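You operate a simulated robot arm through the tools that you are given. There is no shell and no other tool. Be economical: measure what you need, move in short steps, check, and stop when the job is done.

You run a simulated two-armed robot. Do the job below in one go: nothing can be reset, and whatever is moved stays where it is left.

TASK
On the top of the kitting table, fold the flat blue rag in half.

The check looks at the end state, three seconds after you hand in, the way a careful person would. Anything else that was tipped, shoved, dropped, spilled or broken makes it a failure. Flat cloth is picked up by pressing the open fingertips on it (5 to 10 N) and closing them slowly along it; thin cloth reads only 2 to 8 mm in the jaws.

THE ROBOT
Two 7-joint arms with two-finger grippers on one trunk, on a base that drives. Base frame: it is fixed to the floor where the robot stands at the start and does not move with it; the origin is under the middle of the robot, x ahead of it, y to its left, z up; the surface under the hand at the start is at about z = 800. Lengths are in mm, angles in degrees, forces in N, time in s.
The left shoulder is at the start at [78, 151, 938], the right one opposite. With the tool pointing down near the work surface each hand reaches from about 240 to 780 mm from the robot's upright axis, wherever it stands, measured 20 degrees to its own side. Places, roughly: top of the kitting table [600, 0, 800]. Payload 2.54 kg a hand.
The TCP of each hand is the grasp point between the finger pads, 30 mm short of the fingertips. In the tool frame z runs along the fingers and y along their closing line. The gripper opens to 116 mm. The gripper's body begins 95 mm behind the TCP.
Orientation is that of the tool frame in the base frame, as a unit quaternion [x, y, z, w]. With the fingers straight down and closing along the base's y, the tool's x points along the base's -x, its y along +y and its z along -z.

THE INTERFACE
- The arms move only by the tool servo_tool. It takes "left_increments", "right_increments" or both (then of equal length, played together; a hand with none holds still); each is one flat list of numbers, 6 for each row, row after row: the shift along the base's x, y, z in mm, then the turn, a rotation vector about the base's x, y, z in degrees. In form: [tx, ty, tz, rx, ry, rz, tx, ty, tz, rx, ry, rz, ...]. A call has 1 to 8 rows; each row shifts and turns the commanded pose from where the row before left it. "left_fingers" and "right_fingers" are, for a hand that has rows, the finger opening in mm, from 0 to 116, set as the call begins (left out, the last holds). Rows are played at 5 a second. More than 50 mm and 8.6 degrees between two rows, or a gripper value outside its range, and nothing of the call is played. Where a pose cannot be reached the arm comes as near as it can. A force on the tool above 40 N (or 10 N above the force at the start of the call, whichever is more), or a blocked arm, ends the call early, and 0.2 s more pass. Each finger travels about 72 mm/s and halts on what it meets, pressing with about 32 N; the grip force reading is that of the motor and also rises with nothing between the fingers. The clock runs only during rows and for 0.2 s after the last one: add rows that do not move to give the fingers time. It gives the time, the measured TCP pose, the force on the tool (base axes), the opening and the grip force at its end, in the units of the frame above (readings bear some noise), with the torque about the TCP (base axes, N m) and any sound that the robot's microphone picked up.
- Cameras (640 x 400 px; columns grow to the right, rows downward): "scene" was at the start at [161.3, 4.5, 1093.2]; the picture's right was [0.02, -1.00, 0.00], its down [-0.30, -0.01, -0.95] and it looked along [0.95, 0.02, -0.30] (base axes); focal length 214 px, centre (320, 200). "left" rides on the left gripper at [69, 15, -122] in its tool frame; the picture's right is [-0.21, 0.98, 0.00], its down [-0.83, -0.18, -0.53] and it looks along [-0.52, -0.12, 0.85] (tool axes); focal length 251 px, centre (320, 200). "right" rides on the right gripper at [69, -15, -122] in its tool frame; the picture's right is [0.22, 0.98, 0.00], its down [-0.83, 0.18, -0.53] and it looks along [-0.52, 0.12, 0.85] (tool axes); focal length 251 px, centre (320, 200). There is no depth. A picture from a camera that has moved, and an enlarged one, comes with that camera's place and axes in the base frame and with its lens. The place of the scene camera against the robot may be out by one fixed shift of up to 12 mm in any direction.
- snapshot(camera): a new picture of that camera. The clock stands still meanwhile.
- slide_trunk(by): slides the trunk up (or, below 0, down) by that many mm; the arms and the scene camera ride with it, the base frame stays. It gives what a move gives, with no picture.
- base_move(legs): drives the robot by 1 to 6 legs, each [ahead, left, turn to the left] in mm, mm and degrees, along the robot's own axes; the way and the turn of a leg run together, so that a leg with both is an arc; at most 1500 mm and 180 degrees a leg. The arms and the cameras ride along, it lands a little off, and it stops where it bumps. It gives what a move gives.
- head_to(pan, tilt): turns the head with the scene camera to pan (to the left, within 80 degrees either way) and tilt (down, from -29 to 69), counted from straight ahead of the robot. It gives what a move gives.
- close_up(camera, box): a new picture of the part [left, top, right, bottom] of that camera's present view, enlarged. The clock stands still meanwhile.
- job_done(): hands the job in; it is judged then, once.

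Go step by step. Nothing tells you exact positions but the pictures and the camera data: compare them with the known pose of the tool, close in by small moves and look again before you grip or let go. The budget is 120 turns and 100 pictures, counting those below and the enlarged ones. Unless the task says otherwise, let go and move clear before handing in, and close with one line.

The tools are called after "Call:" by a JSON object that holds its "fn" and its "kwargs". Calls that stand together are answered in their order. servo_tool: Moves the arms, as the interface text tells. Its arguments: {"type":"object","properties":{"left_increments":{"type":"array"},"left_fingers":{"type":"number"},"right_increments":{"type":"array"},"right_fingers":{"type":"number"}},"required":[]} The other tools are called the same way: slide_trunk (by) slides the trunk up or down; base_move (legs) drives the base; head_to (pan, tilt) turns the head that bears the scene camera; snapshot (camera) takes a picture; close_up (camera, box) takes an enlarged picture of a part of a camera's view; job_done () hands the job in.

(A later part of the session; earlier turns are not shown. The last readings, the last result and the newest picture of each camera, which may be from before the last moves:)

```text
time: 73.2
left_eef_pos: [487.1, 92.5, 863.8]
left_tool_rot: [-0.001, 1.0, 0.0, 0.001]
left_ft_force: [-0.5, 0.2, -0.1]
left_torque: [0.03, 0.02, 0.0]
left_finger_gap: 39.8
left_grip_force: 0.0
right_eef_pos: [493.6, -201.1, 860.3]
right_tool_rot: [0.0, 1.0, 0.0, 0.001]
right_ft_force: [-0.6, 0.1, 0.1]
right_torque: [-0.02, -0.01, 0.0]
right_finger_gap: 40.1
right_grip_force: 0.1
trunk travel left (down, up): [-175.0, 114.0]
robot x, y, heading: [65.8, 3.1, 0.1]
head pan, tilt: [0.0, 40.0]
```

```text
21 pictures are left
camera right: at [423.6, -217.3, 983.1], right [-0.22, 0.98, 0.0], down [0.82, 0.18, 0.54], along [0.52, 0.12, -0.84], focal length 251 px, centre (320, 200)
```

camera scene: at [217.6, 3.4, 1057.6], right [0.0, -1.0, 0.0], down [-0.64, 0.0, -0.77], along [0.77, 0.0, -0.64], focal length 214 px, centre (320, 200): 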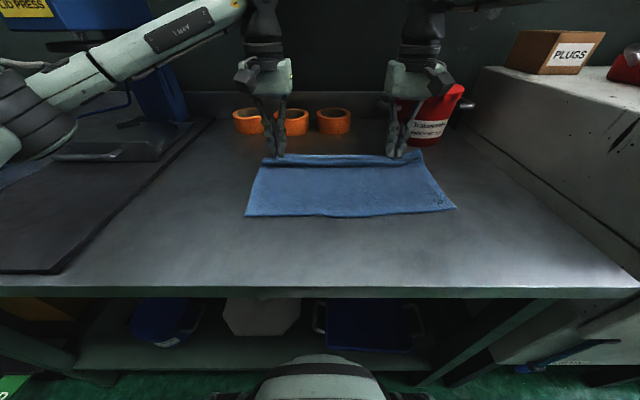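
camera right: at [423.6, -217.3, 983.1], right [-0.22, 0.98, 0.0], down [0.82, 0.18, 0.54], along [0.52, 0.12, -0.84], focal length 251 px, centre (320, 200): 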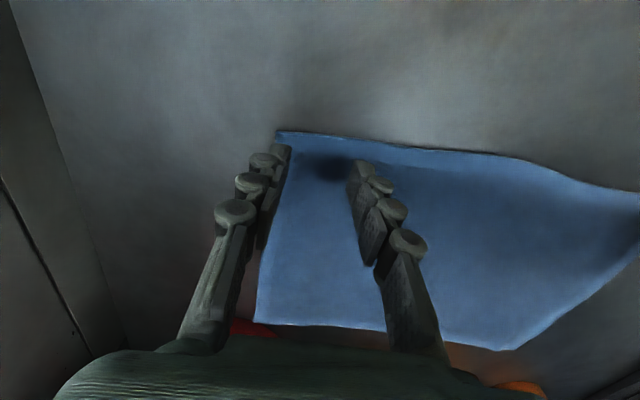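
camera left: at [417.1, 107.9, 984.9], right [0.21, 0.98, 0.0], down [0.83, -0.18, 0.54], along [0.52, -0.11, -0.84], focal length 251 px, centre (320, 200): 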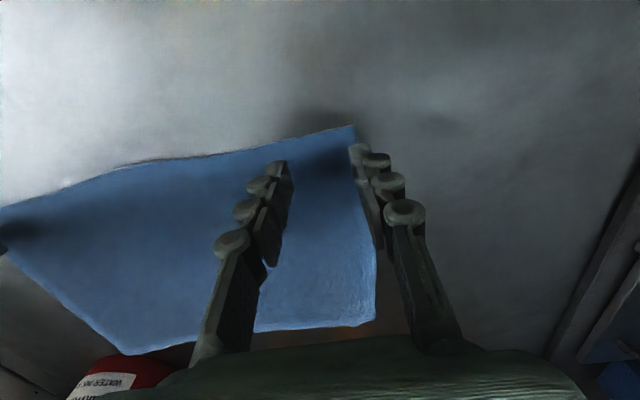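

The near edge is at x≈474 (left) and 481 (right), and the fingers are fully over cloth. I'll descend, press and pinch.

Call:
{"fn": "servo_tool", "kwargs": {"left_increments": [0, -3, -14, 0, 0, 0, 0, -3, -14, 0, 0, 0, 0, 0, -3, 0, 0, 0, 0, 0, 0, 0, 0, 0], "right_increments": [0, 3, -13, 0, 0, 0, 0, 2, -12, 0, 0, 0, 0, 0, -3, 0, 0, 0, 0, 0, 0, 0, 0, 0]}}

Call:
{"fn": "servo_tool", "kwargs": {"left_increments": [0, 0, -2, 0, 0, 0, 0, 0, 0, 0, 0, 0], "right_increments": [0, 0, -1.5, 0, 0, 0, 0, 0, 0, 0, 0, 0]}}

```text
time: 74.2
left_eef_pos: [487.2, 86.5, 833.7]
left_tool_rot: [-0.002, 1.0, 0.0, 0.001]
left_ft_force: [0.6, -0.6, 4.2]
left_torque: [-0.03, -0.02, -0.03]
left_finger_gap: 40.1
left_grip_force: 0.3
right_eef_pos: [494.3, -196.9, 833.9]
right_tool_rot: [0.0, 1.0, 0.0, 0.002]
right_ft_force: [1.1, 0.6, 3.1]
right_torque: [0.01, -0.01, -0.03]
right_finger_gap: 39.7
right_grip_force: 0.0
trunk travel left (down, up): [-175.0, 114.0]
robot x, y, heading: [66.1, -0.4, -0.1]
head pan, tilt: [0.0, 40.0]
```

```text
time: 74.8
left_eef_pos: [488.2, 87.2, 832.4]
left_tool_rot: [-0.001, 1.0, -0.001, 0.004]
left_ft_force: [2.5, 0.3, 18.8]
left_torque: [0.0, -0.06, 0.01]
left_finger_gap: 41.3
left_grip_force: 0.8
right_eef_pos: [495.1, -196.4, 833.2]
right_tool_rot: [0.0, 1.0, 0.0, 0.002]
right_ft_force: [0.3, 1.4, 6.6]
right_torque: [-0.02, 0.0, 0.0]
right_finger_gap: 40.3
right_grip_force: 0.2
trunk travel left (down, up): [-175.0, 114.0]
robot x, y, heading: [67.7, 3.6, 0.0]
head pan, tilt: [0.0, 40.0]
```

Call:
{"fn": "servo_tool", "kwargs": {"left_increments": [0, 0, 1.3, 0, 0, 0, 0, 0, 0, 0, 0, 0], "right_increments": [0, 0, -0.5, 0, 0, 0, 0, 0, 0, 0, 0, 0], "left_fingers": 30, "right_fingers": 30}}

Call:
{"fn": "servo_tool", "kwargs": {"left_increments": [0, 0, 0, 0, 0, 0, 0, 0, 0, 0, 0, 0], "right_increments": [0, 0, 0, 0, 0, 0, 0, 0, 0, 0, 0, 0], "left_fingers": 20, "right_fingers": 20}}

Call:
{"fn": "servo_tool", "kwargs": {"left_increments": [0, 0, 0, 0, 0, 0, 0, 0, 0, 0, 0, 0], "right_increments": [0, 0, 0, 0, 0, 0, 0, 0, 0, 0, 0, 0], "left_fingers": 10, "right_fingers": 10}}

Call:
{"fn": "servo_tool", "kwargs": {"left_increments": [0, 0, 0, 0, 0, 0, 0, 0, 0, 0, 0, 0, 0, 0, 3, 0, 0, 0, 0, 0, 3, 0, 0, 0], "right_increments": [0, 0, 0, 0, 0, 0, 0, 0, 0, 0, 0, 0, 0, 0, 3, 0, 0, 0, 0, 0, 3, 0, 0, 0], "left_fingers": 0, "right_fingers": 0}}

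```text
time: 75.3
left_eef_pos: [487.1, 85.9, 832.3]
left_tool_rot: [-0.002, 1.0, 0.0, 0.002]
left_ft_force: [-0.5, -2.1, 13.7]
left_torque: [-0.21, 0.03, -0.01]
left_finger_gap: 30.2
left_grip_force: 0.2
right_eef_pos: [494.1, -196.9, 832.0]
right_tool_rot: [0.0, 1.0, 0.0, 0.003]
right_ft_force: [0.2, 1.5, 11.6]
right_torque: [0.03, -0.05, -0.01]
right_finger_gap: 30.7
right_grip_force: 0.0
trunk travel left (down, up): [-175.0, 114.0]
robot x, y, heading: [65.8, 1.7, 0.4]
head pan, tilt: [0.0, 40.0]
```

```text
time: 76.0
left_eef_pos: [488.0, 86.7, 831.3]
left_tool_rot: [-0.002, 1.0, 0.0, 0.001]
left_ft_force: [-0.3, -1.8, 10.1]
left_torque: [-0.13, 0.03, 0.01]
left_finger_gap: 20.2
left_grip_force: 0.1
right_eef_pos: [493.6, -196.8, 833.0]
right_tool_rot: [0.0, 1.0, 0.0, 0.002]
right_ft_force: [0.1, 2.6, 11.3]
right_torque: [0.12, 0.01, 0.0]
right_finger_gap: 20.9
right_grip_force: 0.6
trunk travel left (down, up): [-175.0, 114.0]
robot x, y, heading: [63.7, -1.7, 0.3]
head pan, tilt: [0.0, 40.0]
```

```text
time: 76.5
left_eef_pos: [488.1, 85.8, 832.0]
left_tool_rot: [-0.002, 1.0, 0.0, 0.002]
left_ft_force: [0.2, -2.9, 6.6]
left_torque: [-0.09, 0.0, 0.0]
left_finger_gap: 10.7
left_grip_force: 0.2
right_eef_pos: [494.2, -196.6, 832.2]
right_tool_rot: [0.0, 1.0, 0.001, 0.003]
right_ft_force: [-0.6, 3.0, 9.6]
right_torque: [0.09, -0.05, -0.04]
right_finger_gap: 10.5
right_grip_force: 0.5
trunk travel left (down, up): [-175.0, 114.0]
robot x, y, heading: [66.1, -1.1, -0.1]
head pan, tilt: [0.0, 40.0]
```

```text
time: 77.5
left_eef_pos: [486.7, 85.2, 838.7]
left_tool_rot: [-0.002, 1.0, -0.002, 0.001]
left_ft_force: [0.3, -10.8, 0.1]
left_torque: [-0.31, 0.0, 0.03]
left_finger_gap: 3.6
left_grip_force: 31.7
right_eef_pos: [493.4, -198.2, 838.0]
right_tool_rot: [-0.001, 1.0, 0.0, 0.001]
right_ft_force: [-0.8, 9.7, -0.8]
right_torque: [0.28, -0.03, -0.02]
right_finger_gap: 3.5
right_grip_force: 31.7
trunk travel left (down, up): [-175.0, 114.0]
robot x, y, heading: [66.4, -2.5, 0.1]
head pan, tilt: [0.0, 40.0]
```

Both corners are held. I'll drag the rag back 78 mm and a bit to the left.

Call:
{"fn": "servo_tool", "kwargs": {"left_increments": [0, -3, 0, 0, 0, 0, 0, 0, 0, 0, 0, 0], "right_increments": [0, 3, 0, 0, 0, 0, 0, 0, 0, 0, 0, 0]}}

Call:
{"fn": "base_move", "kwargs": {"legs": [[-40, 10, 0], [-40, 10, 0]]}}

Call:
{"fn": "servo_tool", "kwargs": {"left_increments": [0, 0, -3, 0, 0, 0, 0, 0, -2, 0, 0, 0, 0, 0, 0, 0, 0, 0], "right_increments": [0, 0, -3, 0, 0, 0, 0, 0, -2, 0, 0, 0, 0, 0, 0, 0, 0, 0]}}

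Call:
{"fn": "servo_tool", "kwargs": {"left_increments": [0, 0, 0, 0, 0, 0, 0, 0, 0, 0, 0, 0, 0, 0, 0, 0, 0, 0], "right_increments": [0, 0, 0, 0, 0, 0, 0, 0, 0, 0, 0, 0, 0, 0, 0, 0, 0, 0], "left_fingers": 40, "right_fingers": 40}}

Call:
{"fn": "servo_tool", "kwargs": {"left_increments": [0, 0, 25, 0, 0, 0, 0, 0, 40, 0, 0, 0, 0, 0, 40, 0, 0, 0, 0, 0, 0, 0, 0, 0], "right_increments": [0, 0, 25, 0, 0, 0, 0, 0, 40, 0, 0, 0, 0, 0, 40, 0, 0, 0, 0, 0, 0, 0, 0, 0]}}

Call:
{"fn": "snapshot", "kwargs": {"camera": "left"}}

Call:
{"fn": "snapshot", "kwargs": {"camera": "right"}}

```text
time: 78.2
left_eef_pos: [486.5, 84.8, 837.7]
left_tool_rot: [-0.002, 1.0, 0.0, 0.001]
left_ft_force: [-0.4, -4.6, 0.0]
left_torque: [-0.14, -0.04, 0.03]
left_finger_gap: 3.8
left_grip_force: 31.7
right_eef_pos: [494.8, -194.7, 837.6]
right_tool_rot: [0.001, 1.0, 0.0, 0.002]
right_ft_force: [0.8, 5.0, -0.2]
right_torque: [0.13, 0.0, -0.01]
right_finger_gap: 3.4
right_grip_force: 31.7
trunk travel left (down, up): [-175.0, 114.0]
robot x, y, heading: [66.9, 4.0, 0.1]
head pan, tilt: [0.0, 40.0]
```

```text
time: 79.5
left_eef_pos: [407.0, 104.0, 838.7]
left_tool_rot: [-0.002, 1.0, 0.0, 0.0]
left_ft_force: [-0.3, -4.4, 0.0]
left_torque: [-0.11, -0.05, 0.01]
left_finger_gap: 3.7
left_grip_force: 32.8
right_eef_pos: [416.3, -175.2, 837.7]
right_tool_rot: [-0.002, 1.0, -0.001, 0.002]
right_ft_force: [0.2, 3.4, -0.3]
right_torque: [0.08, 0.01, -0.02]
right_finger_gap: 3.3
right_grip_force: 32.6
trunk travel left (down, up): [-175.0, 114.0]
robot x, y, heading: [-15.3, 15.4, 0.2]
head pan, tilt: [0.0, 40.0]
```

```text
time: 80.3
left_eef_pos: [407.8, 103.9, 833.8]
left_tool_rot: [-0.002, 1.0, 0.0, 0.001]
left_ft_force: [0.0, -4.9, 2.8]
left_torque: [-0.05, 0.03, 0.03]
left_finger_gap: 3.0
left_grip_force: 30.9
right_eef_pos: [415.0, -174.2, 833.5]
right_tool_rot: [0.0, 1.0, 0.0, 0.002]
right_ft_force: [-0.4, 3.6, 0.4]
right_torque: [0.13, 0.0, 0.02]
right_finger_gap: 3.7
right_grip_force: 32.7
trunk travel left (down, up): [-175.0, 114.0]
robot x, y, heading: [-13.3, 19.2, -0.3]
head pan, tilt: [0.0, 40.0]
```

```text
time: 81.1
left_eef_pos: [407.9, 104.1, 832.5]
left_tool_rot: [-0.002, 1.0, 0.0, 0.001]
left_ft_force: [0.3, -1.2, 1.4]
left_torque: [0.0, 0.0, 0.03]
left_finger_gap: 40.1
left_grip_force: 0.0
right_eef_pos: [414.4, -173.7, 833.1]
right_tool_rot: [-0.002, 1.0, 0.0, 0.001]
right_ft_force: [0.3, -0.6, 1.8]
right_torque: [0.01, 0.02, 0.0]
right_finger_gap: 39.7
right_grip_force: 0.0
trunk travel left (down, up): [-175.0, 114.0]
robot x, y, heading: [-18.1, 18.9, 0.1]
head pan, tilt: [0.0, 40.0]
```

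```text
time: 82.1
left_eef_pos: [405.9, 105.1, 941.5]
left_tool_rot: [-0.002, 1.0, 0.0, 0.001]
left_ft_force: [-0.1, -0.7, 0.2]
left_torque: [0.0, -0.01, 0.03]
left_finger_gap: 39.9
left_grip_force: 0.0
right_eef_pos: [414.7, -170.8, 936.2]
right_tool_rot: [-0.002, 1.0, 0.0, 0.002]
right_ft_force: [-0.5, 0.0, 0.9]
right_torque: [0.0, -0.02, 0.01]
right_finger_gap: 39.9
right_grip_force: 0.1
trunk travel left (down, up): [-175.0, 114.0]
robot x, y, heading: [-14.2, 19.3, 0.2]
head pan, tilt: [0.0, 40.0]
```

```text
20 pictures are left
camera left: at [336.8, 119.5, 1061.9], right [0.21, 0.98, 0.0], down [0.83, -0.18, 0.54], along [0.52, -0.11, -0.84], focal length 251 px, centre (320, 200)
```

left: 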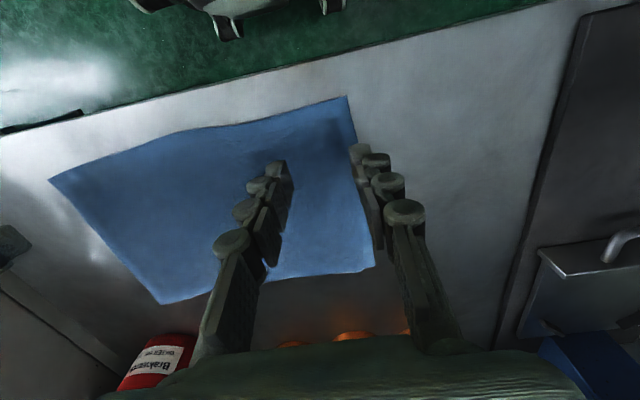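

```text
19 pictures are left
camera right: at [345.0, -186.8, 1058.4], right [-0.22, 0.98, 0.0], down [0.82, 0.18, 0.54], along [0.52, 0.12, -0.84], focal length 251 px, centre (320, 200)
```

right: 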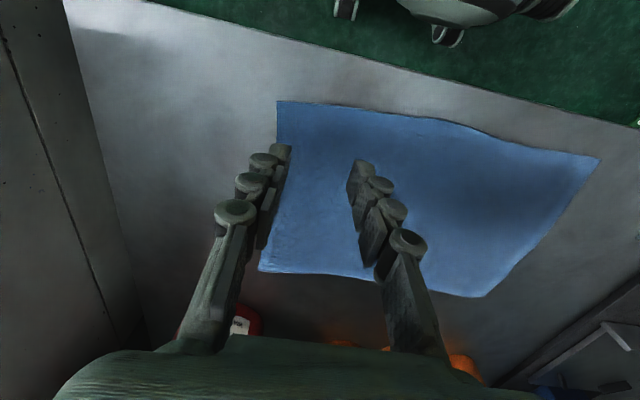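

The rag is flat again at x≈386–626 (left) and 402–644 (right), clear of the pot. I'll drive forward and approach the far edge with the hands tilted 30° the other way.

Call:
{"fn": "base_move", "kwargs": {"legs": [[45, 0, 0], [45, 0, 0]]}}

Call:
{"fn": "servo_tool", "kwargs": {"left_increments": [30, 0, -15, 0, 7.5, 0, 30, 0, -15, 0, 7.5, 0, 30, 0, -15, 0, 7.5, 0, 30, 0, -12, 0, 7.5, 0, 0, 0, 0, 0, 0, 0], "right_increments": [31, -2, -14, 0, 7.5, 0, 31, -2, -14, 0, 7.5, 0, 31, -2, -14, 0, 7.5, 0, 31, -2, -11, 0, 7.5, 0, 0, 0, 0, 0, 0, 0]}}

```text
time: 83.7
left_eef_pos: [495.4, 104.8, 938.8]
left_tool_rot: [-0.001, 1.0, 0.0, 0.0]
left_ft_force: [0.8, -0.5, 0.0]
left_torque: [-0.01, -0.04, 0.0]
left_finger_gap: 40.0
left_grip_force: 0.0
right_eef_pos: [502.7, -171.1, 936.0]
right_tool_rot: [0.001, 1.0, 0.001, 0.001]
right_ft_force: [0.1, 0.0, 0.3]
right_torque: [0.0, -0.01, 0.01]
right_finger_gap: 39.9
right_grip_force: 0.0
trunk travel left (down, up): [-175.0, 114.0]
robot x, y, heading: [77.0, 22.6, -0.1]
head pan, tilt: [0.0, 40.0]
stopped in leg 2: the robot was blocked; the commanded pose is now the measured one
```

```text
time: 84.9
left_eef_pos: [616.3, 105.1, 880.8]
left_tool_rot: [-0.001, 0.966, 0.0, -0.26]
left_ft_force: [0.4, -0.6, -0.3]
left_torque: [0.02, 0.04, 0.02]
left_finger_gap: 39.9
left_grip_force: 0.1
right_eef_pos: [601.8, -191.7, 871.1]
right_tool_rot: [0.001, 0.966, 0.0, -0.257]
right_ft_force: [-0.4, -1.0, -0.5]
right_torque: [0.01, 0.03, 0.04]
right_finger_gap: 40.0
right_grip_force: 0.0
right hand out of reach, approached as far as the arm can: row 4
trunk travel left (down, up): [-175.0, 114.0]
robot x, y, heading: [72.7, 20.9, -0.2]
head pan, tilt: [0.0, 40.0]
```

I touched the limit at the table front, so I'll back off 5 mm, shift right 25 mm to centre on the rag, and retry with slightly less tilt on the right.

Call:
{"fn": "base_move", "kwargs": {"legs": [[-5, -25, 0]]}}

Call:
{"fn": "servo_tool", "kwargs": {"left_increments": [4, 8, -3, 0, 0, 0, 4, 8, -4, 0, 0, 0, 3, 7, -4, 0, 0, 0, 0, 0, 0, 0, 0, 0], "right_increments": [10, 12, 0, 0, -4, 0, 12, 12, 0, 0, -3, 0, 15, 12, 0, 0, -3, 0, 0, 0, 0, 0, 0, 0]}}

Call:
{"fn": "snapshot", "kwargs": {"camera": "scene"}}

```text
time: 85.8
left_eef_pos: [610.4, 81.7, 881.4]
left_tool_rot: [-0.002, 0.966, 0.0, -0.258]
left_ft_force: [0.9, 0.0, 0.4]
left_torque: [0.0, 0.04, 0.05]
left_finger_gap: 39.9
left_grip_force: 0.0
right_eef_pos: [598.1, -215.4, 871.7]
right_tool_rot: [0.001, 0.966, 0.0, -0.257]
right_ft_force: [-0.2, 0.7, -0.7]
right_torque: [-0.02, 0.02, -0.03]
right_finger_gap: 40.1
right_grip_force: 0.0
trunk travel left (down, up): [-175.0, 114.0]
robot x, y, heading: [65.5, -7.3, -0.1]
head pan, tilt: [0.0, 40.0]
```

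```text
time: 86.8
left_eef_pos: [621.8, 104.0, 868.7]
left_tool_rot: [-0.002, 0.966, -0.001, -0.259]
left_ft_force: [-0.7, -0.7, 0.4]
left_torque: [-0.01, -0.03, -0.02]
left_finger_gap: 39.9
left_grip_force: 0.2
right_eef_pos: [620.2, -192.4, 870.5]
right_tool_rot: [0.002, 0.985, 0.002, -0.17]
right_ft_force: [-0.1, 0.3, 0.2]
right_torque: [0.0, 0.02, -0.01]
right_finger_gap: 40.0
right_grip_force: 0.1
right hand out of reach, approached as far as the arm can: row 2, 3
trunk travel left (down, up): [-175.0, 114.0]
robot x, y, heading: [69.7, -3.3, -0.3]
head pan, tilt: [0.0, 40.0]
```

```text
18 pictures are left
camera scene: at [221.6, 0.3, 1057.6], right [0.0, -1.0, 0.0], down [-0.64, 0.0, -0.77], along [0.77, 0.0, -0.64], focal length 214 px, centre (320, 200)
```

scene: 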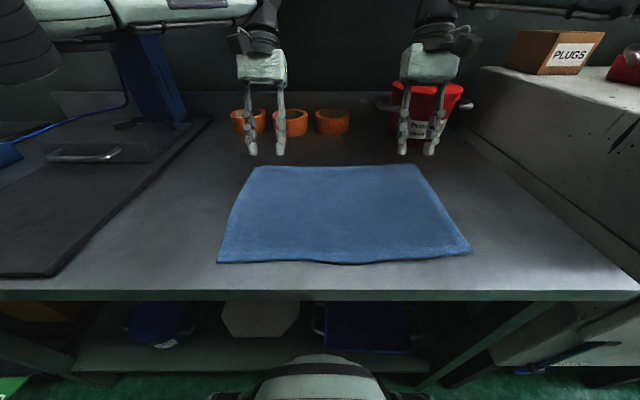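

The right arm is limited, so I'll use a tilt of about 13° there and bring it to x≈628, y≈−178.

Call:
{"fn": "servo_tool", "kwargs": {"right_increments": [0, 7, 0, 0, -4, 0, 5, 7, 0, 0, -3, 0, 5, 0, 0, 0, 0, 0, 0, 0, 0, 0, 0, 0], "left_increments": [1, 0, -8, 0, 0, 0, 0, 0, -8, 0, 0, 0, 0, 0, -6, 0, 0, 0, 0, 0, 0, 0, 0, 0]}}

Call:
{"fn": "servo_tool", "kwargs": {"right_increments": [0, 0, -10, 0, 0, 0, 0, 0, -8, 0, 0, 0, 0, 0, -5, 0, 0, 0, 0, 0, 0, 0, 0, 0]}}

Call:
{"fn": "close_up", "kwargs": {"camera": "left", "box": [200, 70, 440, 220]}}

Call:
{"fn": "close_up", "kwargs": {"camera": "right", "box": [200, 70, 440, 220]}}

```text
time: 87.8
left_eef_pos: [622.0, 103.1, 848.2]
left_tool_rot: [-0.002, 0.966, 0.001, -0.258]
left_ft_force: [0.1, 1.0, 0.9]
left_torque: [-0.01, 0.0, 0.01]
left_finger_gap: 40.1
left_grip_force: 0.0
right_eef_pos: [629.7, -177.7, 869.8]
right_tool_rot: [0.0, 0.994, 0.0, -0.111]
right_ft_force: [0.2, 0.2, -0.3]
right_torque: [0.03, -0.02, 0.0]
right_finger_gap: 40.1
right_grip_force: 0.1
trunk travel left (down, up): [-175.0, 114.0]
robot x, y, heading: [65.7, -5.0, -0.0]
head pan, tilt: [0.0, 40.0]
```

```text
time: 88.8
left_eef_pos: [622.5, 103.9, 847.9]
left_tool_rot: [-0.002, 0.966, 0.0, -0.258]
left_ft_force: [0.1, -0.7, 0.2]
left_torque: [0.0, -0.01, -0.02]
left_finger_gap: 39.7
left_grip_force: 0.1
right_eef_pos: [628.7, -177.3, 847.2]
right_tool_rot: [0.001, 0.994, 0.001, -0.112]
right_ft_force: [0.1, -0.5, -0.5]
right_torque: [-0.03, 0.01, -0.03]
right_finger_gap: 40.0
right_grip_force: 0.1
trunk travel left (down, up): [-175.0, 114.0]
robot x, y, heading: [71.0, -2.8, 0.1]
head pan, tilt: [0.0, 40.0]
```

```text
2.67 times, centred on (320, 145) of left
camera zoom: at [622.8, 118.0, 987.5], right [0.18, 0.98, -0.11], down [0.98, -0.18, 0.05], along [0.03, -0.11, -0.99], focal length 670 px, centre (320, 347)
```

zoom: 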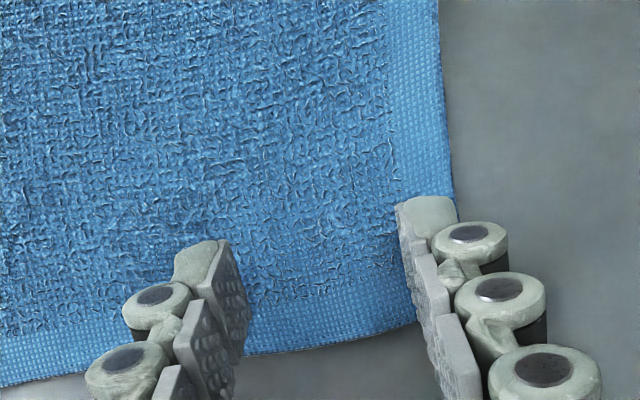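

```text
2.67 times, centred on (320, 145) of right
camera zoom: at [587.1, -192.9, 981.6], right [-0.21, 0.98, 0.05], down [0.92, 0.18, 0.34], along [0.32, 0.12, -0.94], focal length 670 px, centre (320, 347)
```

zoom: 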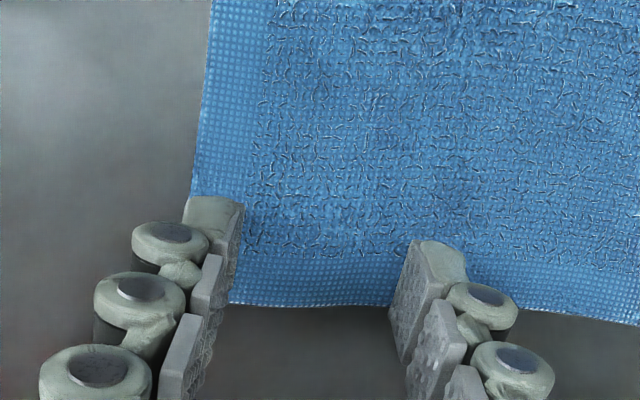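

The bite is about 11 mm on the left and 4 mm on the right, so I'll move the right 4 mm inward and descend to contact.

Call:
{"fn": "servo_tool", "kwargs": {"left_increments": [0, 0, -7, 0, 0, 0, 0, 0, -5, 0, 0, 0, 0, 0, 0, 0, 0, 0], "right_increments": [-4, 0, -7, 0, 0, 0, 0, 0, -5, 0, 0, 0, 0, 0, 0, 0, 0, 0]}}

Call:
{"fn": "servo_tool", "kwargs": {"left_increments": [0, 0, -3, 0, 0, 0, 0, 0, 0, 0, 0, 0], "right_increments": [0, 0, -3, 0, 0, 0, 0, 0, 0, 0, 0, 0]}}

```text
time: 89.6
left_eef_pos: [622.1, 105.1, 836.4]
left_tool_rot: [-0.002, 0.966, 0.0, -0.258]
left_ft_force: [0.6, 0.3, 0.7]
left_torque: [-0.01, 0.0, 0.0]
left_finger_gap: 40.1
left_grip_force: 0.1
right_eef_pos: [623.7, -177.5, 834.1]
right_tool_rot: [0.001, 0.994, 0.001, -0.111]
right_ft_force: [0.5, -0.6, 2.3]
right_torque: [-0.04, -0.02, 0.0]
right_finger_gap: 40.0
right_grip_force: 0.1
trunk travel left (down, up): [-175.0, 114.0]
robot x, y, heading: [69.5, -0.0, 0.3]
head pan, tilt: [0.0, 40.0]
```

```text
time: 90.2
left_eef_pos: [621.4, 106.2, 835.1]
left_tool_rot: [-0.001, 0.966, 0.001, -0.257]
left_ft_force: [0.4, -1.3, 4.4]
left_torque: [-0.05, 0.0, 0.03]
left_finger_gap: 39.9
left_grip_force: 0.1
right_eef_pos: [625.2, -174.9, 832.3]
right_tool_rot: [0.0, 0.994, 0.001, -0.109]
right_ft_force: [-0.2, -0.5, 12.6]
right_torque: [-0.17, -0.02, 0.0]
right_finger_gap: 39.9
right_grip_force: 3.9
trunk travel left (down, up): [-175.0, 114.0]
robot x, y, heading: [67.5, -3.7, 0.3]
head pan, tilt: [0.0, 40.0]
```

Contact is made on both; I'll balance the press and close slowly.

Call:
{"fn": "servo_tool", "kwargs": {"left_increments": [0, 0, -1.5, 0, 0, 0, 0, 0, 0, 0, 0, 0], "right_increments": [0, 0, 0.6, 0, 0, 0, 0, 0, 0, 0, 0, 0], "left_fingers": 32, "right_fingers": 32}}

Call:
{"fn": "servo_tool", "kwargs": {"left_increments": [0, 0, 0, 0, 0, 0, 0, 0, 0, 0, 0, 0], "right_increments": [0, 0, 0, 0, 0, 0, 0, 0, 0, 0, 0, 0], "left_fingers": 24, "right_fingers": 24}}

Call:
{"fn": "servo_tool", "kwargs": {"left_increments": [0, 0, 0, 0, 0, 0, 0, 0, 0, 0, 0, 0], "right_increments": [0, 0, 0, 0, 0, 0, 0, 0, 0, 0, 0, 0], "left_fingers": 16, "right_fingers": 16}}

Call:
{"fn": "servo_tool", "kwargs": {"left_increments": [0, 0, 0, 0, 0, 0, 0, 0, 0, 0, 0, 0], "right_increments": [0, 0, 0, 0, 0, 0, 0, 0, 0, 0, 0, 0], "left_fingers": 9, "right_fingers": 9}}

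Call:
{"fn": "servo_tool", "kwargs": {"left_increments": [0, 0, 0, 0, 0, 0, 0, 0, 0, 0, 0, 0, 0, 0, 0, 0, 0, 0], "right_increments": [0, 0, 0, 0, 0, 0, 0, 0, 0, 0, 0, 0, 0, 0, 0, 0, 0, 0], "left_fingers": 0, "right_fingers": 0}}

```text
time: 90.8
left_eef_pos: [620.8, 105.3, 834.1]
left_tool_rot: [-0.001, 0.967, 0.0, -0.257]
left_ft_force: [0.7, 0.1, 15.5]
left_torque: [0.05, 0.04, 0.01]
left_finger_gap: 32.9
left_grip_force: 0.5
right_eef_pos: [625.0, -176.2, 833.6]
right_tool_rot: [0.001, 0.994, 0.001, -0.11]
right_ft_force: [1.4, 2.2, 8.0]
right_torque: [0.08, -0.09, 0.01]
right_finger_gap: 33.0
right_grip_force: 0.3
trunk travel left (down, up): [-175.0, 114.0]
robot x, y, heading: [64.3, -2.8, 0.2]
head pan, tilt: [0.0, 40.0]
```

```text
time: 91.4
left_eef_pos: [620.3, 105.2, 832.8]
left_tool_rot: [0.0, 0.966, 0.0, -0.257]
left_ft_force: [-0.3, -0.8, 16.0]
left_torque: [-0.08, 0.11, -0.01]
left_finger_gap: 25.0
left_grip_force: 0.4
right_eef_pos: [624.3, -175.8, 832.4]
right_tool_rot: [0.001, 0.994, 0.0, -0.11]
right_ft_force: [-0.2, 0.9, 6.0]
right_torque: [0.07, -0.05, 0.0]
right_finger_gap: 24.0
right_grip_force: 0.0
trunk travel left (down, up): [-175.0, 114.0]
robot x, y, heading: [70.8, -0.7, -0.1]
head pan, tilt: [0.0, 40.0]
```

```text
time: 92.0
left_eef_pos: [621.1, 105.7, 831.7]
left_tool_rot: [-0.002, 0.966, 0.0, -0.257]
left_ft_force: [1.1, -1.7, 16.1]
left_torque: [-0.13, 0.07, 0.03]
left_finger_gap: 16.3
left_grip_force: 0.1
right_eef_pos: [625.4, -177.0, 832.9]
right_tool_rot: [0.002, 0.994, 0.001, -0.11]
right_ft_force: [-0.1, 2.5, 5.5]
right_torque: [0.09, 0.02, 0.04]
right_finger_gap: 16.4
right_grip_force: 0.2
trunk travel left (down, up): [-175.0, 114.0]
robot x, y, heading: [68.0, -3.1, 0.1]
head pan, tilt: [0.0, 40.0]
```

```text
time: 92.6
left_eef_pos: [620.7, 104.2, 832.5]
left_tool_rot: [-0.002, 0.966, 0.0, -0.258]
left_ft_force: [0.5, -3.8, 16.5]
left_torque: [0.02, 0.08, -0.04]
left_finger_gap: 8.5
left_grip_force: 9.1
right_eef_pos: [623.7, -177.5, 832.5]
right_tool_rot: [0.001, 0.994, 0.0, -0.111]
right_ft_force: [0.3, 2.3, 2.8]
right_torque: [0.09, -0.03, 0.01]
right_finger_gap: 9.4
right_grip_force: 0.5
trunk travel left (down, up): [-175.0, 114.0]
robot x, y, heading: [68.7, -2.1, 0.1]
head pan, tilt: [0.0, 40.0]
```

```text
time: 93.4
left_eef_pos: [620.4, 105.6, 832.6]
left_tool_rot: [-0.002, 0.966, 0.001, -0.258]
left_ft_force: [-2.1, -3.8, 14.6]
left_torque: [-0.08, 0.14, 0.0]
left_finger_gap: 3.8
left_grip_force: 31.6
right_eef_pos: [624.2, -177.8, 833.5]
right_tool_rot: [0.001, 0.994, 0.001, -0.111]
right_ft_force: [0.0, 4.8, 2.8]
right_torque: [0.19, 0.02, -0.01]
right_finger_gap: 3.0
right_grip_force: 31.7
trunk travel left (down, up): [-175.0, 114.0]
robot x, y, heading: [68.4, -0.2, 0.2]
head pan, tilt: [0.0, 40.0]
```

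Both hold a single layer. I'll lift along the arc while bringing the hands upright.

Call:
{"fn": "servo_tool", "kwargs": {"left_increments": [-4, 0, 15, 0, -5, 0, -8, 0, 15, 0, -5, 0, -12, -1, 14, 0, -5, 0, -12, -1, 14, 0, -5, 0, -12, 0, 13, 0, -5, 0, -12, 0, 11, 0, -5, 0, 0, 0, 0, 0, 0, 0], "right_increments": [-3, 0, 15, 0, -2.1, 0, -6, 0, 15, 0, -2.1, 0, -10, 1, 14, 0, -2.1, 0, -10, 1, 14, 0, -2.1, 0, -10, 0, 13, 0, -2.1, 0, -10, 0, 11, 0, -2.1, 0, 0, 0, 0, 0, 0, 0]}}

Call:
{"fn": "snapshot", "kwargs": {"camera": "scene"}}

```text
time: 95.0
left_eef_pos: [561.6, 103.6, 912.9]
left_tool_rot: [-0.003, 1.0, 0.0, 0.001]
left_ft_force: [0.5, -2.0, -0.3]
left_torque: [-0.08, 0.04, -0.02]
left_finger_gap: 4.2
left_grip_force: 31.8
right_eef_pos: [576.5, -177.6, 913.9]
right_tool_rot: [0.001, 1.0, 0.0, -0.001]
right_ft_force: [-0.2, 2.5, -0.1]
right_torque: [0.02, -0.01, 0.03]
right_finger_gap: 2.9
right_grip_force: 32.7
trunk travel left (down, up): [-175.0, 114.0]
robot x, y, heading: [68.7, -4.5, -0.0]
head pan, tilt: [0.0, 40.0]
```

```text
15 pictures are left
camera scene: at [221.6, 0.3, 1057.6], right [0.0, -1.0, 0.0], down [-0.64, 0.0, -0.77], along [0.77, 0.0, -0.64], focal length 214 px, centre (320, 200)
```

scene: 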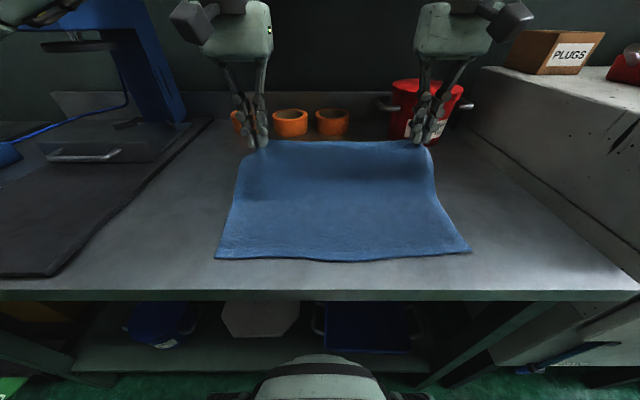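

Good. I'll drive back 60 mm, then pitch the hands at the apex.

Call:
{"fn": "base_move", "kwargs": {"legs": [[-62, 0, 0]]}}

Call:
{"fn": "servo_tool", "kwargs": {"left_increments": [-3, 0, -2, 0, -8, 0, -3, 0, -2, 0, -8, 0, -3, 0, -2, 0, -8, 0, -3, 0, -2, 0, -8, 0, -4, 0, -3, 0, -8, 0, 0, 0, 0, 0, 0, 0], "right_increments": [-3, 0, -2, 0, -8, 0, -3, 0, -2, 0, -8, 0, -3, 0, -2, 0, -8, 0, -3, 0, -2, 0, -8, 0, -4, 0, -3, 0, -8, 0, 0, 0, 0, 0, 0, 0]}}

Call:
{"fn": "servo_tool", "kwargs": {"left_increments": [20, 0, 0, 0, 0, 0, 20, 0, 0, 0, 0, 0, 20, 0, 0, 0, 0, 0, 0, 0, 0, 0, 0, 0], "right_increments": [20, 0, 0, 0, 0, 0, 20, 0, 0, 0, 0, 0, 20, 0, 0, 0, 0, 0, 0, 0, 0, 0, 0, 0]}}

Call:
{"fn": "base_move", "kwargs": {"legs": [[-62, 0, 0]]}}

Call:
{"fn": "servo_tool", "kwargs": {"left_increments": [20, 0, 0, 0, 0, 0, 20, 0, 0, 0, 0, 0, 20, 0, 0, 0, 0, 0, 0, 0, 0, 0, 0, 0], "right_increments": [20, 0, 0, 0, 0, 0, 20, 0, 0, 0, 0, 0, 20, 0, 0, 0, 0, 0, 0, 0, 0, 0, 0, 0]}}

Call:
{"fn": "base_move", "kwargs": {"legs": [[-62, 0, 0]]}}

Call:
{"fn": "snapshot", "kwargs": {"camera": "scene"}}

```text
time: 96.0
left_eef_pos: [500.8, 102.6, 914.8]
left_tool_rot: [-0.001, 1.0, -0.001, 0.001]
left_ft_force: [-0.2, -2.9, -0.3]
left_torque: [-0.07, -0.06, 0.01]
left_finger_gap: 4.4
left_grip_force: 32.0
right_eef_pos: [515.5, -176.0, 914.7]
right_tool_rot: [0.001, 1.0, 0.001, 0.0]
right_ft_force: [0.4, 2.7, -0.6]
right_torque: [0.04, 0.0, 0.04]
right_finger_gap: 2.9
right_grip_force: 31.5
trunk travel left (down, up): [-175.0, 114.0]
robot x, y, heading: [8.8, -6.8, -0.0]
head pan, tilt: [0.0, 40.0]
```

```text
time: 97.4
left_eef_pos: [482.8, 102.8, 902.6]
left_tool_rot: [-0.001, 0.939, -0.001, 0.343]
left_ft_force: [-0.4, -1.3, 0.6]
left_torque: [-0.02, -0.04, -0.07]
left_finger_gap: 4.2
left_grip_force: 32.0
right_eef_pos: [499.8, -174.6, 901.7]
right_tool_rot: [0.0, 0.94, 0.002, 0.341]
right_ft_force: [-0.2, 2.0, 0.3]
right_torque: [0.04, 0.0, 0.08]
right_finger_gap: 2.9
right_grip_force: 32.1
trunk travel left (down, up): [-175.0, 114.0]
robot x, y, heading: [13.5, -3.1, 0.1]
head pan, tilt: [0.0, 40.0]
```

```text
time: 98.4
left_eef_pos: [545.0, 100.5, 902.0]
left_tool_rot: [0.0, 0.94, -0.001, 0.342]
left_ft_force: [0.6, -3.3, -0.8]
left_torque: [-0.05, 0.02, -0.12]
left_finger_gap: 4.3
left_grip_force: 31.8
right_eef_pos: [559.9, -176.9, 903.5]
right_tool_rot: [0.0, 0.94, 0.002, 0.34]
right_ft_force: [-0.9, 2.9, -1.1]
right_torque: [0.07, -0.04, 0.06]
right_finger_gap: 2.8
right_grip_force: 32.3
trunk travel left (down, up): [-175.0, 114.0]
robot x, y, heading: [3.9, -2.9, 0.1]
head pan, tilt: [0.0, 40.0]
```

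```text
time: 99.4
left_eef_pos: [483.7, 104.2, 902.0]
left_tool_rot: [-0.003, 0.939, 0.0, 0.343]
left_ft_force: [0.4, -3.1, -0.5]
left_torque: [-0.06, -0.01, -0.09]
left_finger_gap: 4.3
left_grip_force: 32.2
right_eef_pos: [497.5, -177.1, 903.3]
right_tool_rot: [-0.001, 0.94, 0.001, 0.341]
right_ft_force: [-0.4, 3.6, 0.5]
right_torque: [0.07, 0.03, 0.08]
right_finger_gap: 3.2
right_grip_force: 32.2
trunk travel left (down, up): [-175.0, 114.0]
robot x, y, heading: [-54.2, -1.3, 0.3]
head pan, tilt: [0.0, 40.0]
```

```text
time: 100.4
left_eef_pos: [544.6, 102.8, 902.1]
left_tool_rot: [-0.002, 0.94, -0.001, 0.342]
left_ft_force: [-0.2, -2.4, 0.0]
left_torque: [-0.03, 0.06, -0.07]
left_finger_gap: 4.5
left_grip_force: 31.8
right_eef_pos: [557.6, -176.0, 902.7]
right_tool_rot: [-0.001, 0.94, 0.002, 0.34]
right_ft_force: [-0.7, 3.0, 0.5]
right_torque: [0.01, 0.08, 0.09]
right_finger_gap: 3.0
right_grip_force: 32.1
trunk travel left (down, up): [-175.0, 114.0]
robot x, y, heading: [-55.7, -1.7, 0.0]
head pan, tilt: [0.0, 40.0]
```

```text
time: 101.3
left_eef_pos: [481.1, 102.4, 902.9]
left_tool_rot: [-0.003, 0.939, 0.0, 0.343]
left_ft_force: [0.2, -2.7, -0.1]
left_torque: [-0.07, 0.01, -0.1]
left_finger_gap: 4.2
left_grip_force: 32.5
right_eef_pos: [496.9, -175.6, 903.4]
right_tool_rot: [0.0, 0.94, 0.002, 0.341]
right_ft_force: [-0.3, 2.8, -0.6]
right_torque: [0.03, 0.0, 0.03]
right_finger_gap: 2.7
right_grip_force: 31.8
trunk travel left (down, up): [-175.0, 114.0]
robot x, y, heading: [-113.3, -5.0, 0.3]
head pan, tilt: [0.0, 40.0]
```

```text
14 pictures are left
camera scene: at [35.9, 0.4, 1057.7], right [0.0, -1.0, 0.0], down [-0.64, 0.0, -0.77], along [0.77, 0.0, -0.64], focal length 214 px, centre (320, 200)
```

scene: 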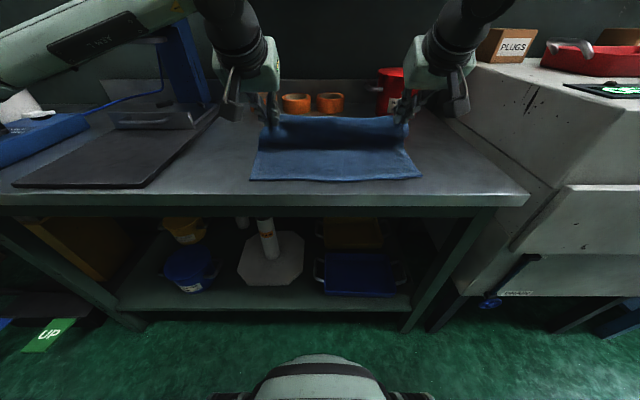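

Going well. One more extend-and-back step, then I'll pitch further and descend along the arc.

Call:
{"fn": "servo_tool", "kwargs": {"left_increments": [20, 0, 0, 0, 0, 0, 20, 0, 0, 0, 0, 0, 20, 0, 0, 0, 0, 0, 0, 0, 0, 0, 0, 0], "right_increments": [20, 0, 0, 0, 0, 0, 20, 0, 0, 0, 0, 0, 20, 0, 0, 0, 0, 0, 0, 0, 0, 0, 0, 0]}}

Call:
{"fn": "base_move", "kwargs": {"legs": [[-64, 0, 0]]}}

Call:
{"fn": "servo_tool", "kwargs": {"left_increments": [-13, 0, -6, 0, -7.5, 0, -13, 0, -6, 0, -7.5, 0, -13, 0, -6, 0, -7.5, 0, -13, 0, -6, 0, -7.5, 0, 0, 0, 0, 0, 0, 0], "right_increments": [-13, 0, -6, 0, -7.5, 0, -13, 0, -6, 0, -7.5, 0, -13, 0, -6, 0, -7.5, 0, -13, 0, -6, 0, -7.5, 0, 0, 0, 0, 0, 0, 0]}}

Call:
{"fn": "snapshot", "kwargs": {"camera": "scene"}}

```text
time: 102.3
left_eef_pos: [542.6, 101.9, 902.4]
left_tool_rot: [-0.003, 0.94, 0.0, 0.342]
left_ft_force: [0.3, -3.0, -0.5]
left_torque: [-0.07, 0.0, -0.03]
left_finger_gap: 4.2
left_grip_force: 31.5
right_eef_pos: [555.9, -177.6, 904.8]
right_tool_rot: [0.0, 0.94, 0.001, 0.342]
right_ft_force: [-1.0, 3.2, -0.2]
right_torque: [0.04, 0.0, 0.06]
right_finger_gap: 3.1
right_grip_force: 32.0
trunk travel left (down, up): [-175.0, 114.0]
robot x, y, heading: [-113.5, -2.2, 0.2]
head pan, tilt: [0.0, 40.0]
```

```text
time: 103.3
left_eef_pos: [479.1, 102.7, 901.2]
left_tool_rot: [-0.002, 0.939, -0.001, 0.343]
left_ft_force: [-0.8, -4.0, -0.2]
left_torque: [-0.05, -0.01, -0.08]
left_finger_gap: 4.4
left_grip_force: 32.2
right_eef_pos: [493.2, -176.7, 903.4]
right_tool_rot: [-0.003, 0.94, 0.003, 0.342]
right_ft_force: [0.1, 3.3, -0.3]
right_torque: [0.04, 0.01, 0.05]
right_finger_gap: 2.9
right_grip_force: 31.8
trunk travel left (down, up): [-175.0, 114.0]
robot x, y, heading: [-180.3, 0.9, 0.3]
head pan, tilt: [0.0, 40.0]
```

```text
time: 104.5
left_eef_pos: [426.7, 100.7, 877.3]
left_tool_rot: [-0.001, 0.819, -0.003, 0.574]
left_ft_force: [-0.5, -2.1, -0.3]
left_torque: [0.0, 0.01, -0.06]
left_finger_gap: 4.4
left_grip_force: 31.9
right_eef_pos: [441.4, -175.5, 881.1]
right_tool_rot: [-0.002, 0.819, 0.002, 0.573]
right_ft_force: [0.2, 2.2, 1.1]
right_torque: [-0.03, 0.01, 0.06]
right_finger_gap: 2.9
right_grip_force: 31.9
trunk travel left (down, up): [-175.0, 114.0]
robot x, y, heading: [-179.6, -4.0, 0.2]
head pan, tilt: [0.0, 40.0]
```

```text
13 pictures are left
camera scene: at [-26.7, 0.3, 1057.6], right [0.0, -1.0, 0.0], down [-0.64, 0.0, -0.77], along [0.77, 0.0, -0.64], focal length 214 px, centre (320, 200)
```

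scene: 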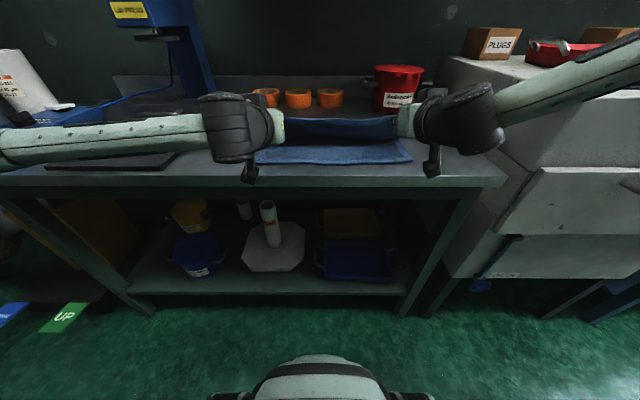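

The pitch reaches 70° with margin. I'll descend along the arc to about 30 mm above the near edge at 85° pitch, keeping the cloth taut.

Call:
{"fn": "servo_tool", "kwargs": {"left_increments": [-10, 0, -8, 0, -3, 0, -10, 0, -8, 0, -3, 0, -11, 0, -8, 0, -3, 0, -12, 0, -9, 0, -3, 0, -12, 0, -9, 0, -3, 0, 0, 0, 0, 0, 0, 0], "right_increments": [-10, 0, -9, 0, -3, 0, -10, 0, -9, 0, -3, 0, -11, 0, -9, 0, -3, 0, -12, 0, -9, 0, -3, 0, -12, 0, -9, 0, -3, 0, 0, 0, 0, 0, 0, 0]}}

Call:
{"fn": "close_up", "kwargs": {"camera": "scene", "box": [220, 80, 460, 230]}}

Call:
{"fn": "snapshot", "kwargs": {"camera": "right"}}

```text
time: 105.9
left_eef_pos: [369.0, 95.3, 837.0]
left_tool_rot: [-0.003, 0.737, 0.0, 0.676]
left_ft_force: [1.3, -1.7, 0.2]
left_torque: [0.03, 0.05, -0.09]
left_finger_gap: 4.4
left_grip_force: 31.8
left hand out of reach, approached as far as the arm can: row 5
right_eef_pos: [425.9, -176.6, 865.2]
right_tool_rot: [-0.001, 0.796, 0.001, 0.605]
right_ft_force: [-1.6, 3.3, 0.8]
right_torque: [0.03, 0.03, 0.1]
right_finger_gap: 2.7
right_grip_force: 32.3
right hand out of reach, approached as far as the arm can: row 2, 3, 4, 5
trunk travel left (down, up): [-175.0, 114.0]
robot x, y, heading: [-178.3, -3.3, -0.1]
head pan, tilt: [0.0, 40.0]
```

```text
2.67 times, centred on (340, 155) of scene
camera zoom: at [-26.8, 0.3, 1057.6], right [0.0, -1.0, 0.0], down [-0.64, 0.0, -0.77], along [0.77, 0.0, -0.64], focal length 572 px, centre (267, 320)
```

zoom: 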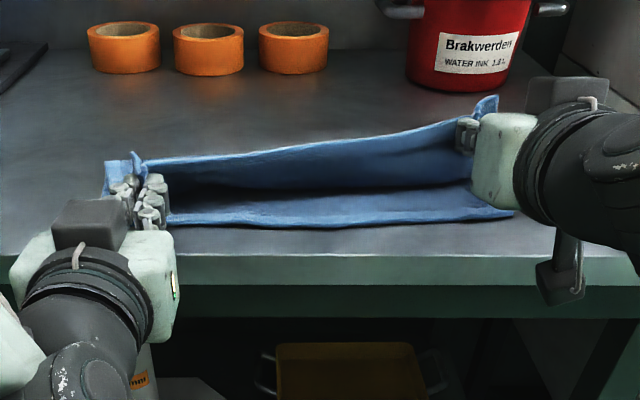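

```text
11 pictures are left
camera right: at [289.5, -192.3, 832.0], right [-0.06, 0.98, -0.21], down [-0.29, 0.18, 0.94], along [0.95, 0.12, 0.27], focal length 251 px, centre (320, 200)
```

right: 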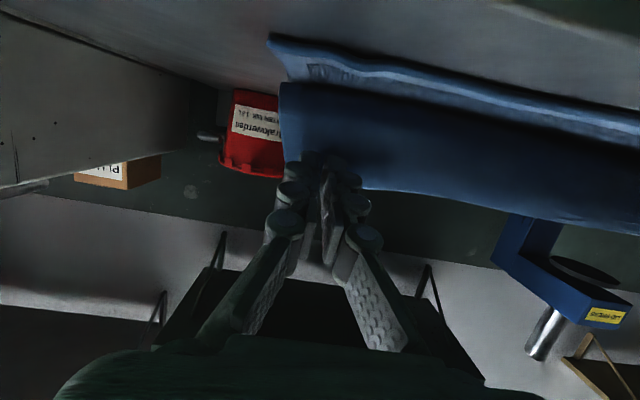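

The left has the lip standing up as hoped. The right stalled on a reach limit, so I'll try continuing it with its pitch held.

Call:
{"fn": "servo_tool", "kwargs": {"right_increments": [-9, 0, -4, 0, 0, 0, -10, 0, -7, 0, 0, 0, -10, 0, -8, 0, 0, 0, -8, 0, -8, 0, 0, 0, 0, 0, 0, 0, 0, 0]}}

```text
time: 107.1
left_eef_pos: [368.7, 96.8, 837.5]
left_tool_rot: [-0.003, 0.738, -0.001, 0.675]
left_ft_force: [0.9, -2.6, 0.1]
left_torque: [0.01, 0.0, -0.07]
left_finger_gap: 4.2
left_grip_force: 32.3
right_eef_pos: [417.2, -176.8, 861.6]
right_tool_rot: [-0.001, 0.797, 0.001, 0.604]
right_ft_force: [0.2, 2.8, 0.9]
right_torque: [-0.01, 0.02, 0.07]
right_finger_gap: 3.1
right_grip_force: 31.7
right hand out of reach, approached as far as the arm can: row 2, 3, 4
trunk travel left (down, up): [-175.0, 114.0]
robot x, y, heading: [-179.5, -1.2, 0.2]
head pan, tilt: [0.0, 40.0]
```

Call:
{"fn": "servo_tool", "kwargs": {"left_increments": [12, 1, 2, 0, 0, 0, 12, 1, 2, 0, 0, 0, 12, 0, 0, 0, 0, 0, 0, 0, 0, 0, 0, 0], "right_increments": [5, 0, 0, 0, 0, 0, 5, 0, 0, 0, 0, 0, 5, 0, 0, 0, 0, 0, 0, 0, 0, 0, 0, 0]}}

Call:
{"fn": "base_move", "kwargs": {"legs": [[-36, 0, 0]]}}

Call:
{"fn": "servo_tool", "kwargs": {"right_increments": [-2, 0, -7, 0, 0, 0, -2, 0, -7, 0, 0, 0, -2, 0, -6, 0, 0, 0, 0, 0, 0, 0, 0, 0]}}

```text
time: 108.1
left_eef_pos: [404.1, 92.1, 845.9]
left_tool_rot: [-0.004, 0.738, 0.0, 0.675]
left_ft_force: [0.1, -0.1, 0.5]
left_torque: [0.01, 0.0, 0.0]
left_finger_gap: 4.3
left_grip_force: 31.6
left hand out of reach, approached as far as the arm can: row 1, 2
right_eef_pos: [431.5, -175.4, 861.9]
right_tool_rot: [-0.001, 0.797, 0.001, 0.605]
right_ft_force: [0.1, 1.3, 0.1]
right_torque: [0.01, 0.02, -0.05]
right_finger_gap: 2.6
right_grip_force: 32.4
trunk travel left (down, up): [-175.0, 114.0]
robot x, y, heading: [-178.9, -3.9, 0.0]
head pan, tilt: [0.0, 40.0]
```

```text
time: 109.0
left_eef_pos: [367.7, 91.9, 845.9]
left_tool_rot: [-0.004, 0.738, 0.0, 0.675]
left_ft_force: [-0.6, 0.5, 1.0]
left_torque: [-0.01, 0.01, -0.02]
left_finger_gap: 4.2
left_grip_force: 32.5
right_eef_pos: [396.1, -177.3, 862.5]
right_tool_rot: [-0.001, 0.797, 0.001, 0.604]
right_ft_force: [0.5, 0.7, -0.7]
right_torque: [0.0, 0.03, 0.0]
right_finger_gap: 3.0
right_grip_force: 31.8
trunk travel left (down, up): [-175.0, 114.0]
robot x, y, heading: [-217.5, -1.5, 0.1]
head pan, tilt: [0.0, 40.0]
```

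```text
time: 110.0
left_eef_pos: [367.3, 92.7, 846.0]
left_tool_rot: [-0.004, 0.738, 0.0, 0.675]
left_ft_force: [-0.1, 0.3, 0.7]
left_torque: [0.03, -0.03, 0.01]
left_finger_gap: 4.3
left_grip_force: 31.6
right_eef_pos: [395.3, -176.9, 861.9]
right_tool_rot: [0.0, 0.797, 0.0, 0.604]
right_ft_force: [0.4, -0.3, 0.5]
right_torque: [-0.03, 0.01, -0.01]
right_finger_gap: 2.8
right_grip_force: 32.5
right hand out of reach, approached as far as the arm can: row 1, 2, 3
trunk travel left (down, up): [-175.0, 114.0]
robot x, y, heading: [-217.0, 1.5, 0.2]
head pan, tilt: [0.0, 40.0]
```

The right's wrist limits its height, so I'll slide the trunk down 26 mm, raising the left hand first to compensate.

Call:
{"fn": "servo_tool", "kwargs": {"left_increments": [1, 2, 6, 0, 0, 0, 1, 2, 6, 0, 0, 0, 0, 2, 5, 0, 0, 0, 0, 0, 0, 0, 0, 0]}}

Call:
{"fn": "slide_trunk", "kwargs": {"by": -26}}

Call:
{"fn": "close_up", "kwargs": {"camera": "scene", "box": [220, 80, 460, 230]}}

```text
time: 111.0
left_eef_pos: [369.6, 96.3, 862.7]
left_tool_rot: [-0.004, 0.738, 0.0, 0.675]
left_ft_force: [0.2, -1.6, 0.6]
left_torque: [0.06, 0.01, -0.08]
left_finger_gap: 4.2
left_grip_force: 32.1
right_eef_pos: [396.1, -176.7, 861.7]
right_tool_rot: [-0.002, 0.797, 0.001, 0.604]
right_ft_force: [-0.2, 0.4, 0.1]
right_torque: [0.04, 0.02, 0.0]
right_finger_gap: 2.8
right_grip_force: 32.1
trunk travel left (down, up): [-175.0, 114.0]
robot x, y, heading: [-215.1, -2.3, 0.4]
head pan, tilt: [0.0, 40.0]
```

```text
time: 111.7
left_eef_pos: [369.5, 97.4, 837.3]
left_tool_rot: [-0.004, 0.738, 0.0, 0.675]
left_ft_force: [0.3, -1.6, -0.5]
left_torque: [0.02, 0.03, -0.07]
left_finger_gap: 4.2
left_grip_force: 32.2
right_eef_pos: [396.1, -176.1, 836.0]
right_tool_rot: [-0.001, 0.798, 0.001, 0.603]
right_ft_force: [0.3, 2.2, 1.0]
right_torque: [-0.03, -0.01, 0.02]
right_finger_gap: 3.1
right_grip_force: 31.8
trunk travel left (down, up): [-149.0, 140.0]
robot x, y, heading: [-217.4, -3.0, 0.2]
head pan, tilt: [0.0, 40.0]
```

```text
2.67 times, centred on (340, 155) of scene
camera zoom: at [-63.4, 0.1, 1031.7], right [0.0, -1.0, 0.0], down [-0.64, 0.0, -0.77], along [0.77, 0.0, -0.64], focal length 572 px, centre (267, 320)
```

zoom: 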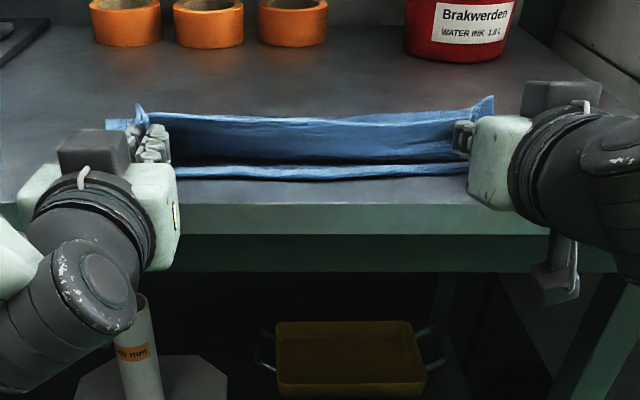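

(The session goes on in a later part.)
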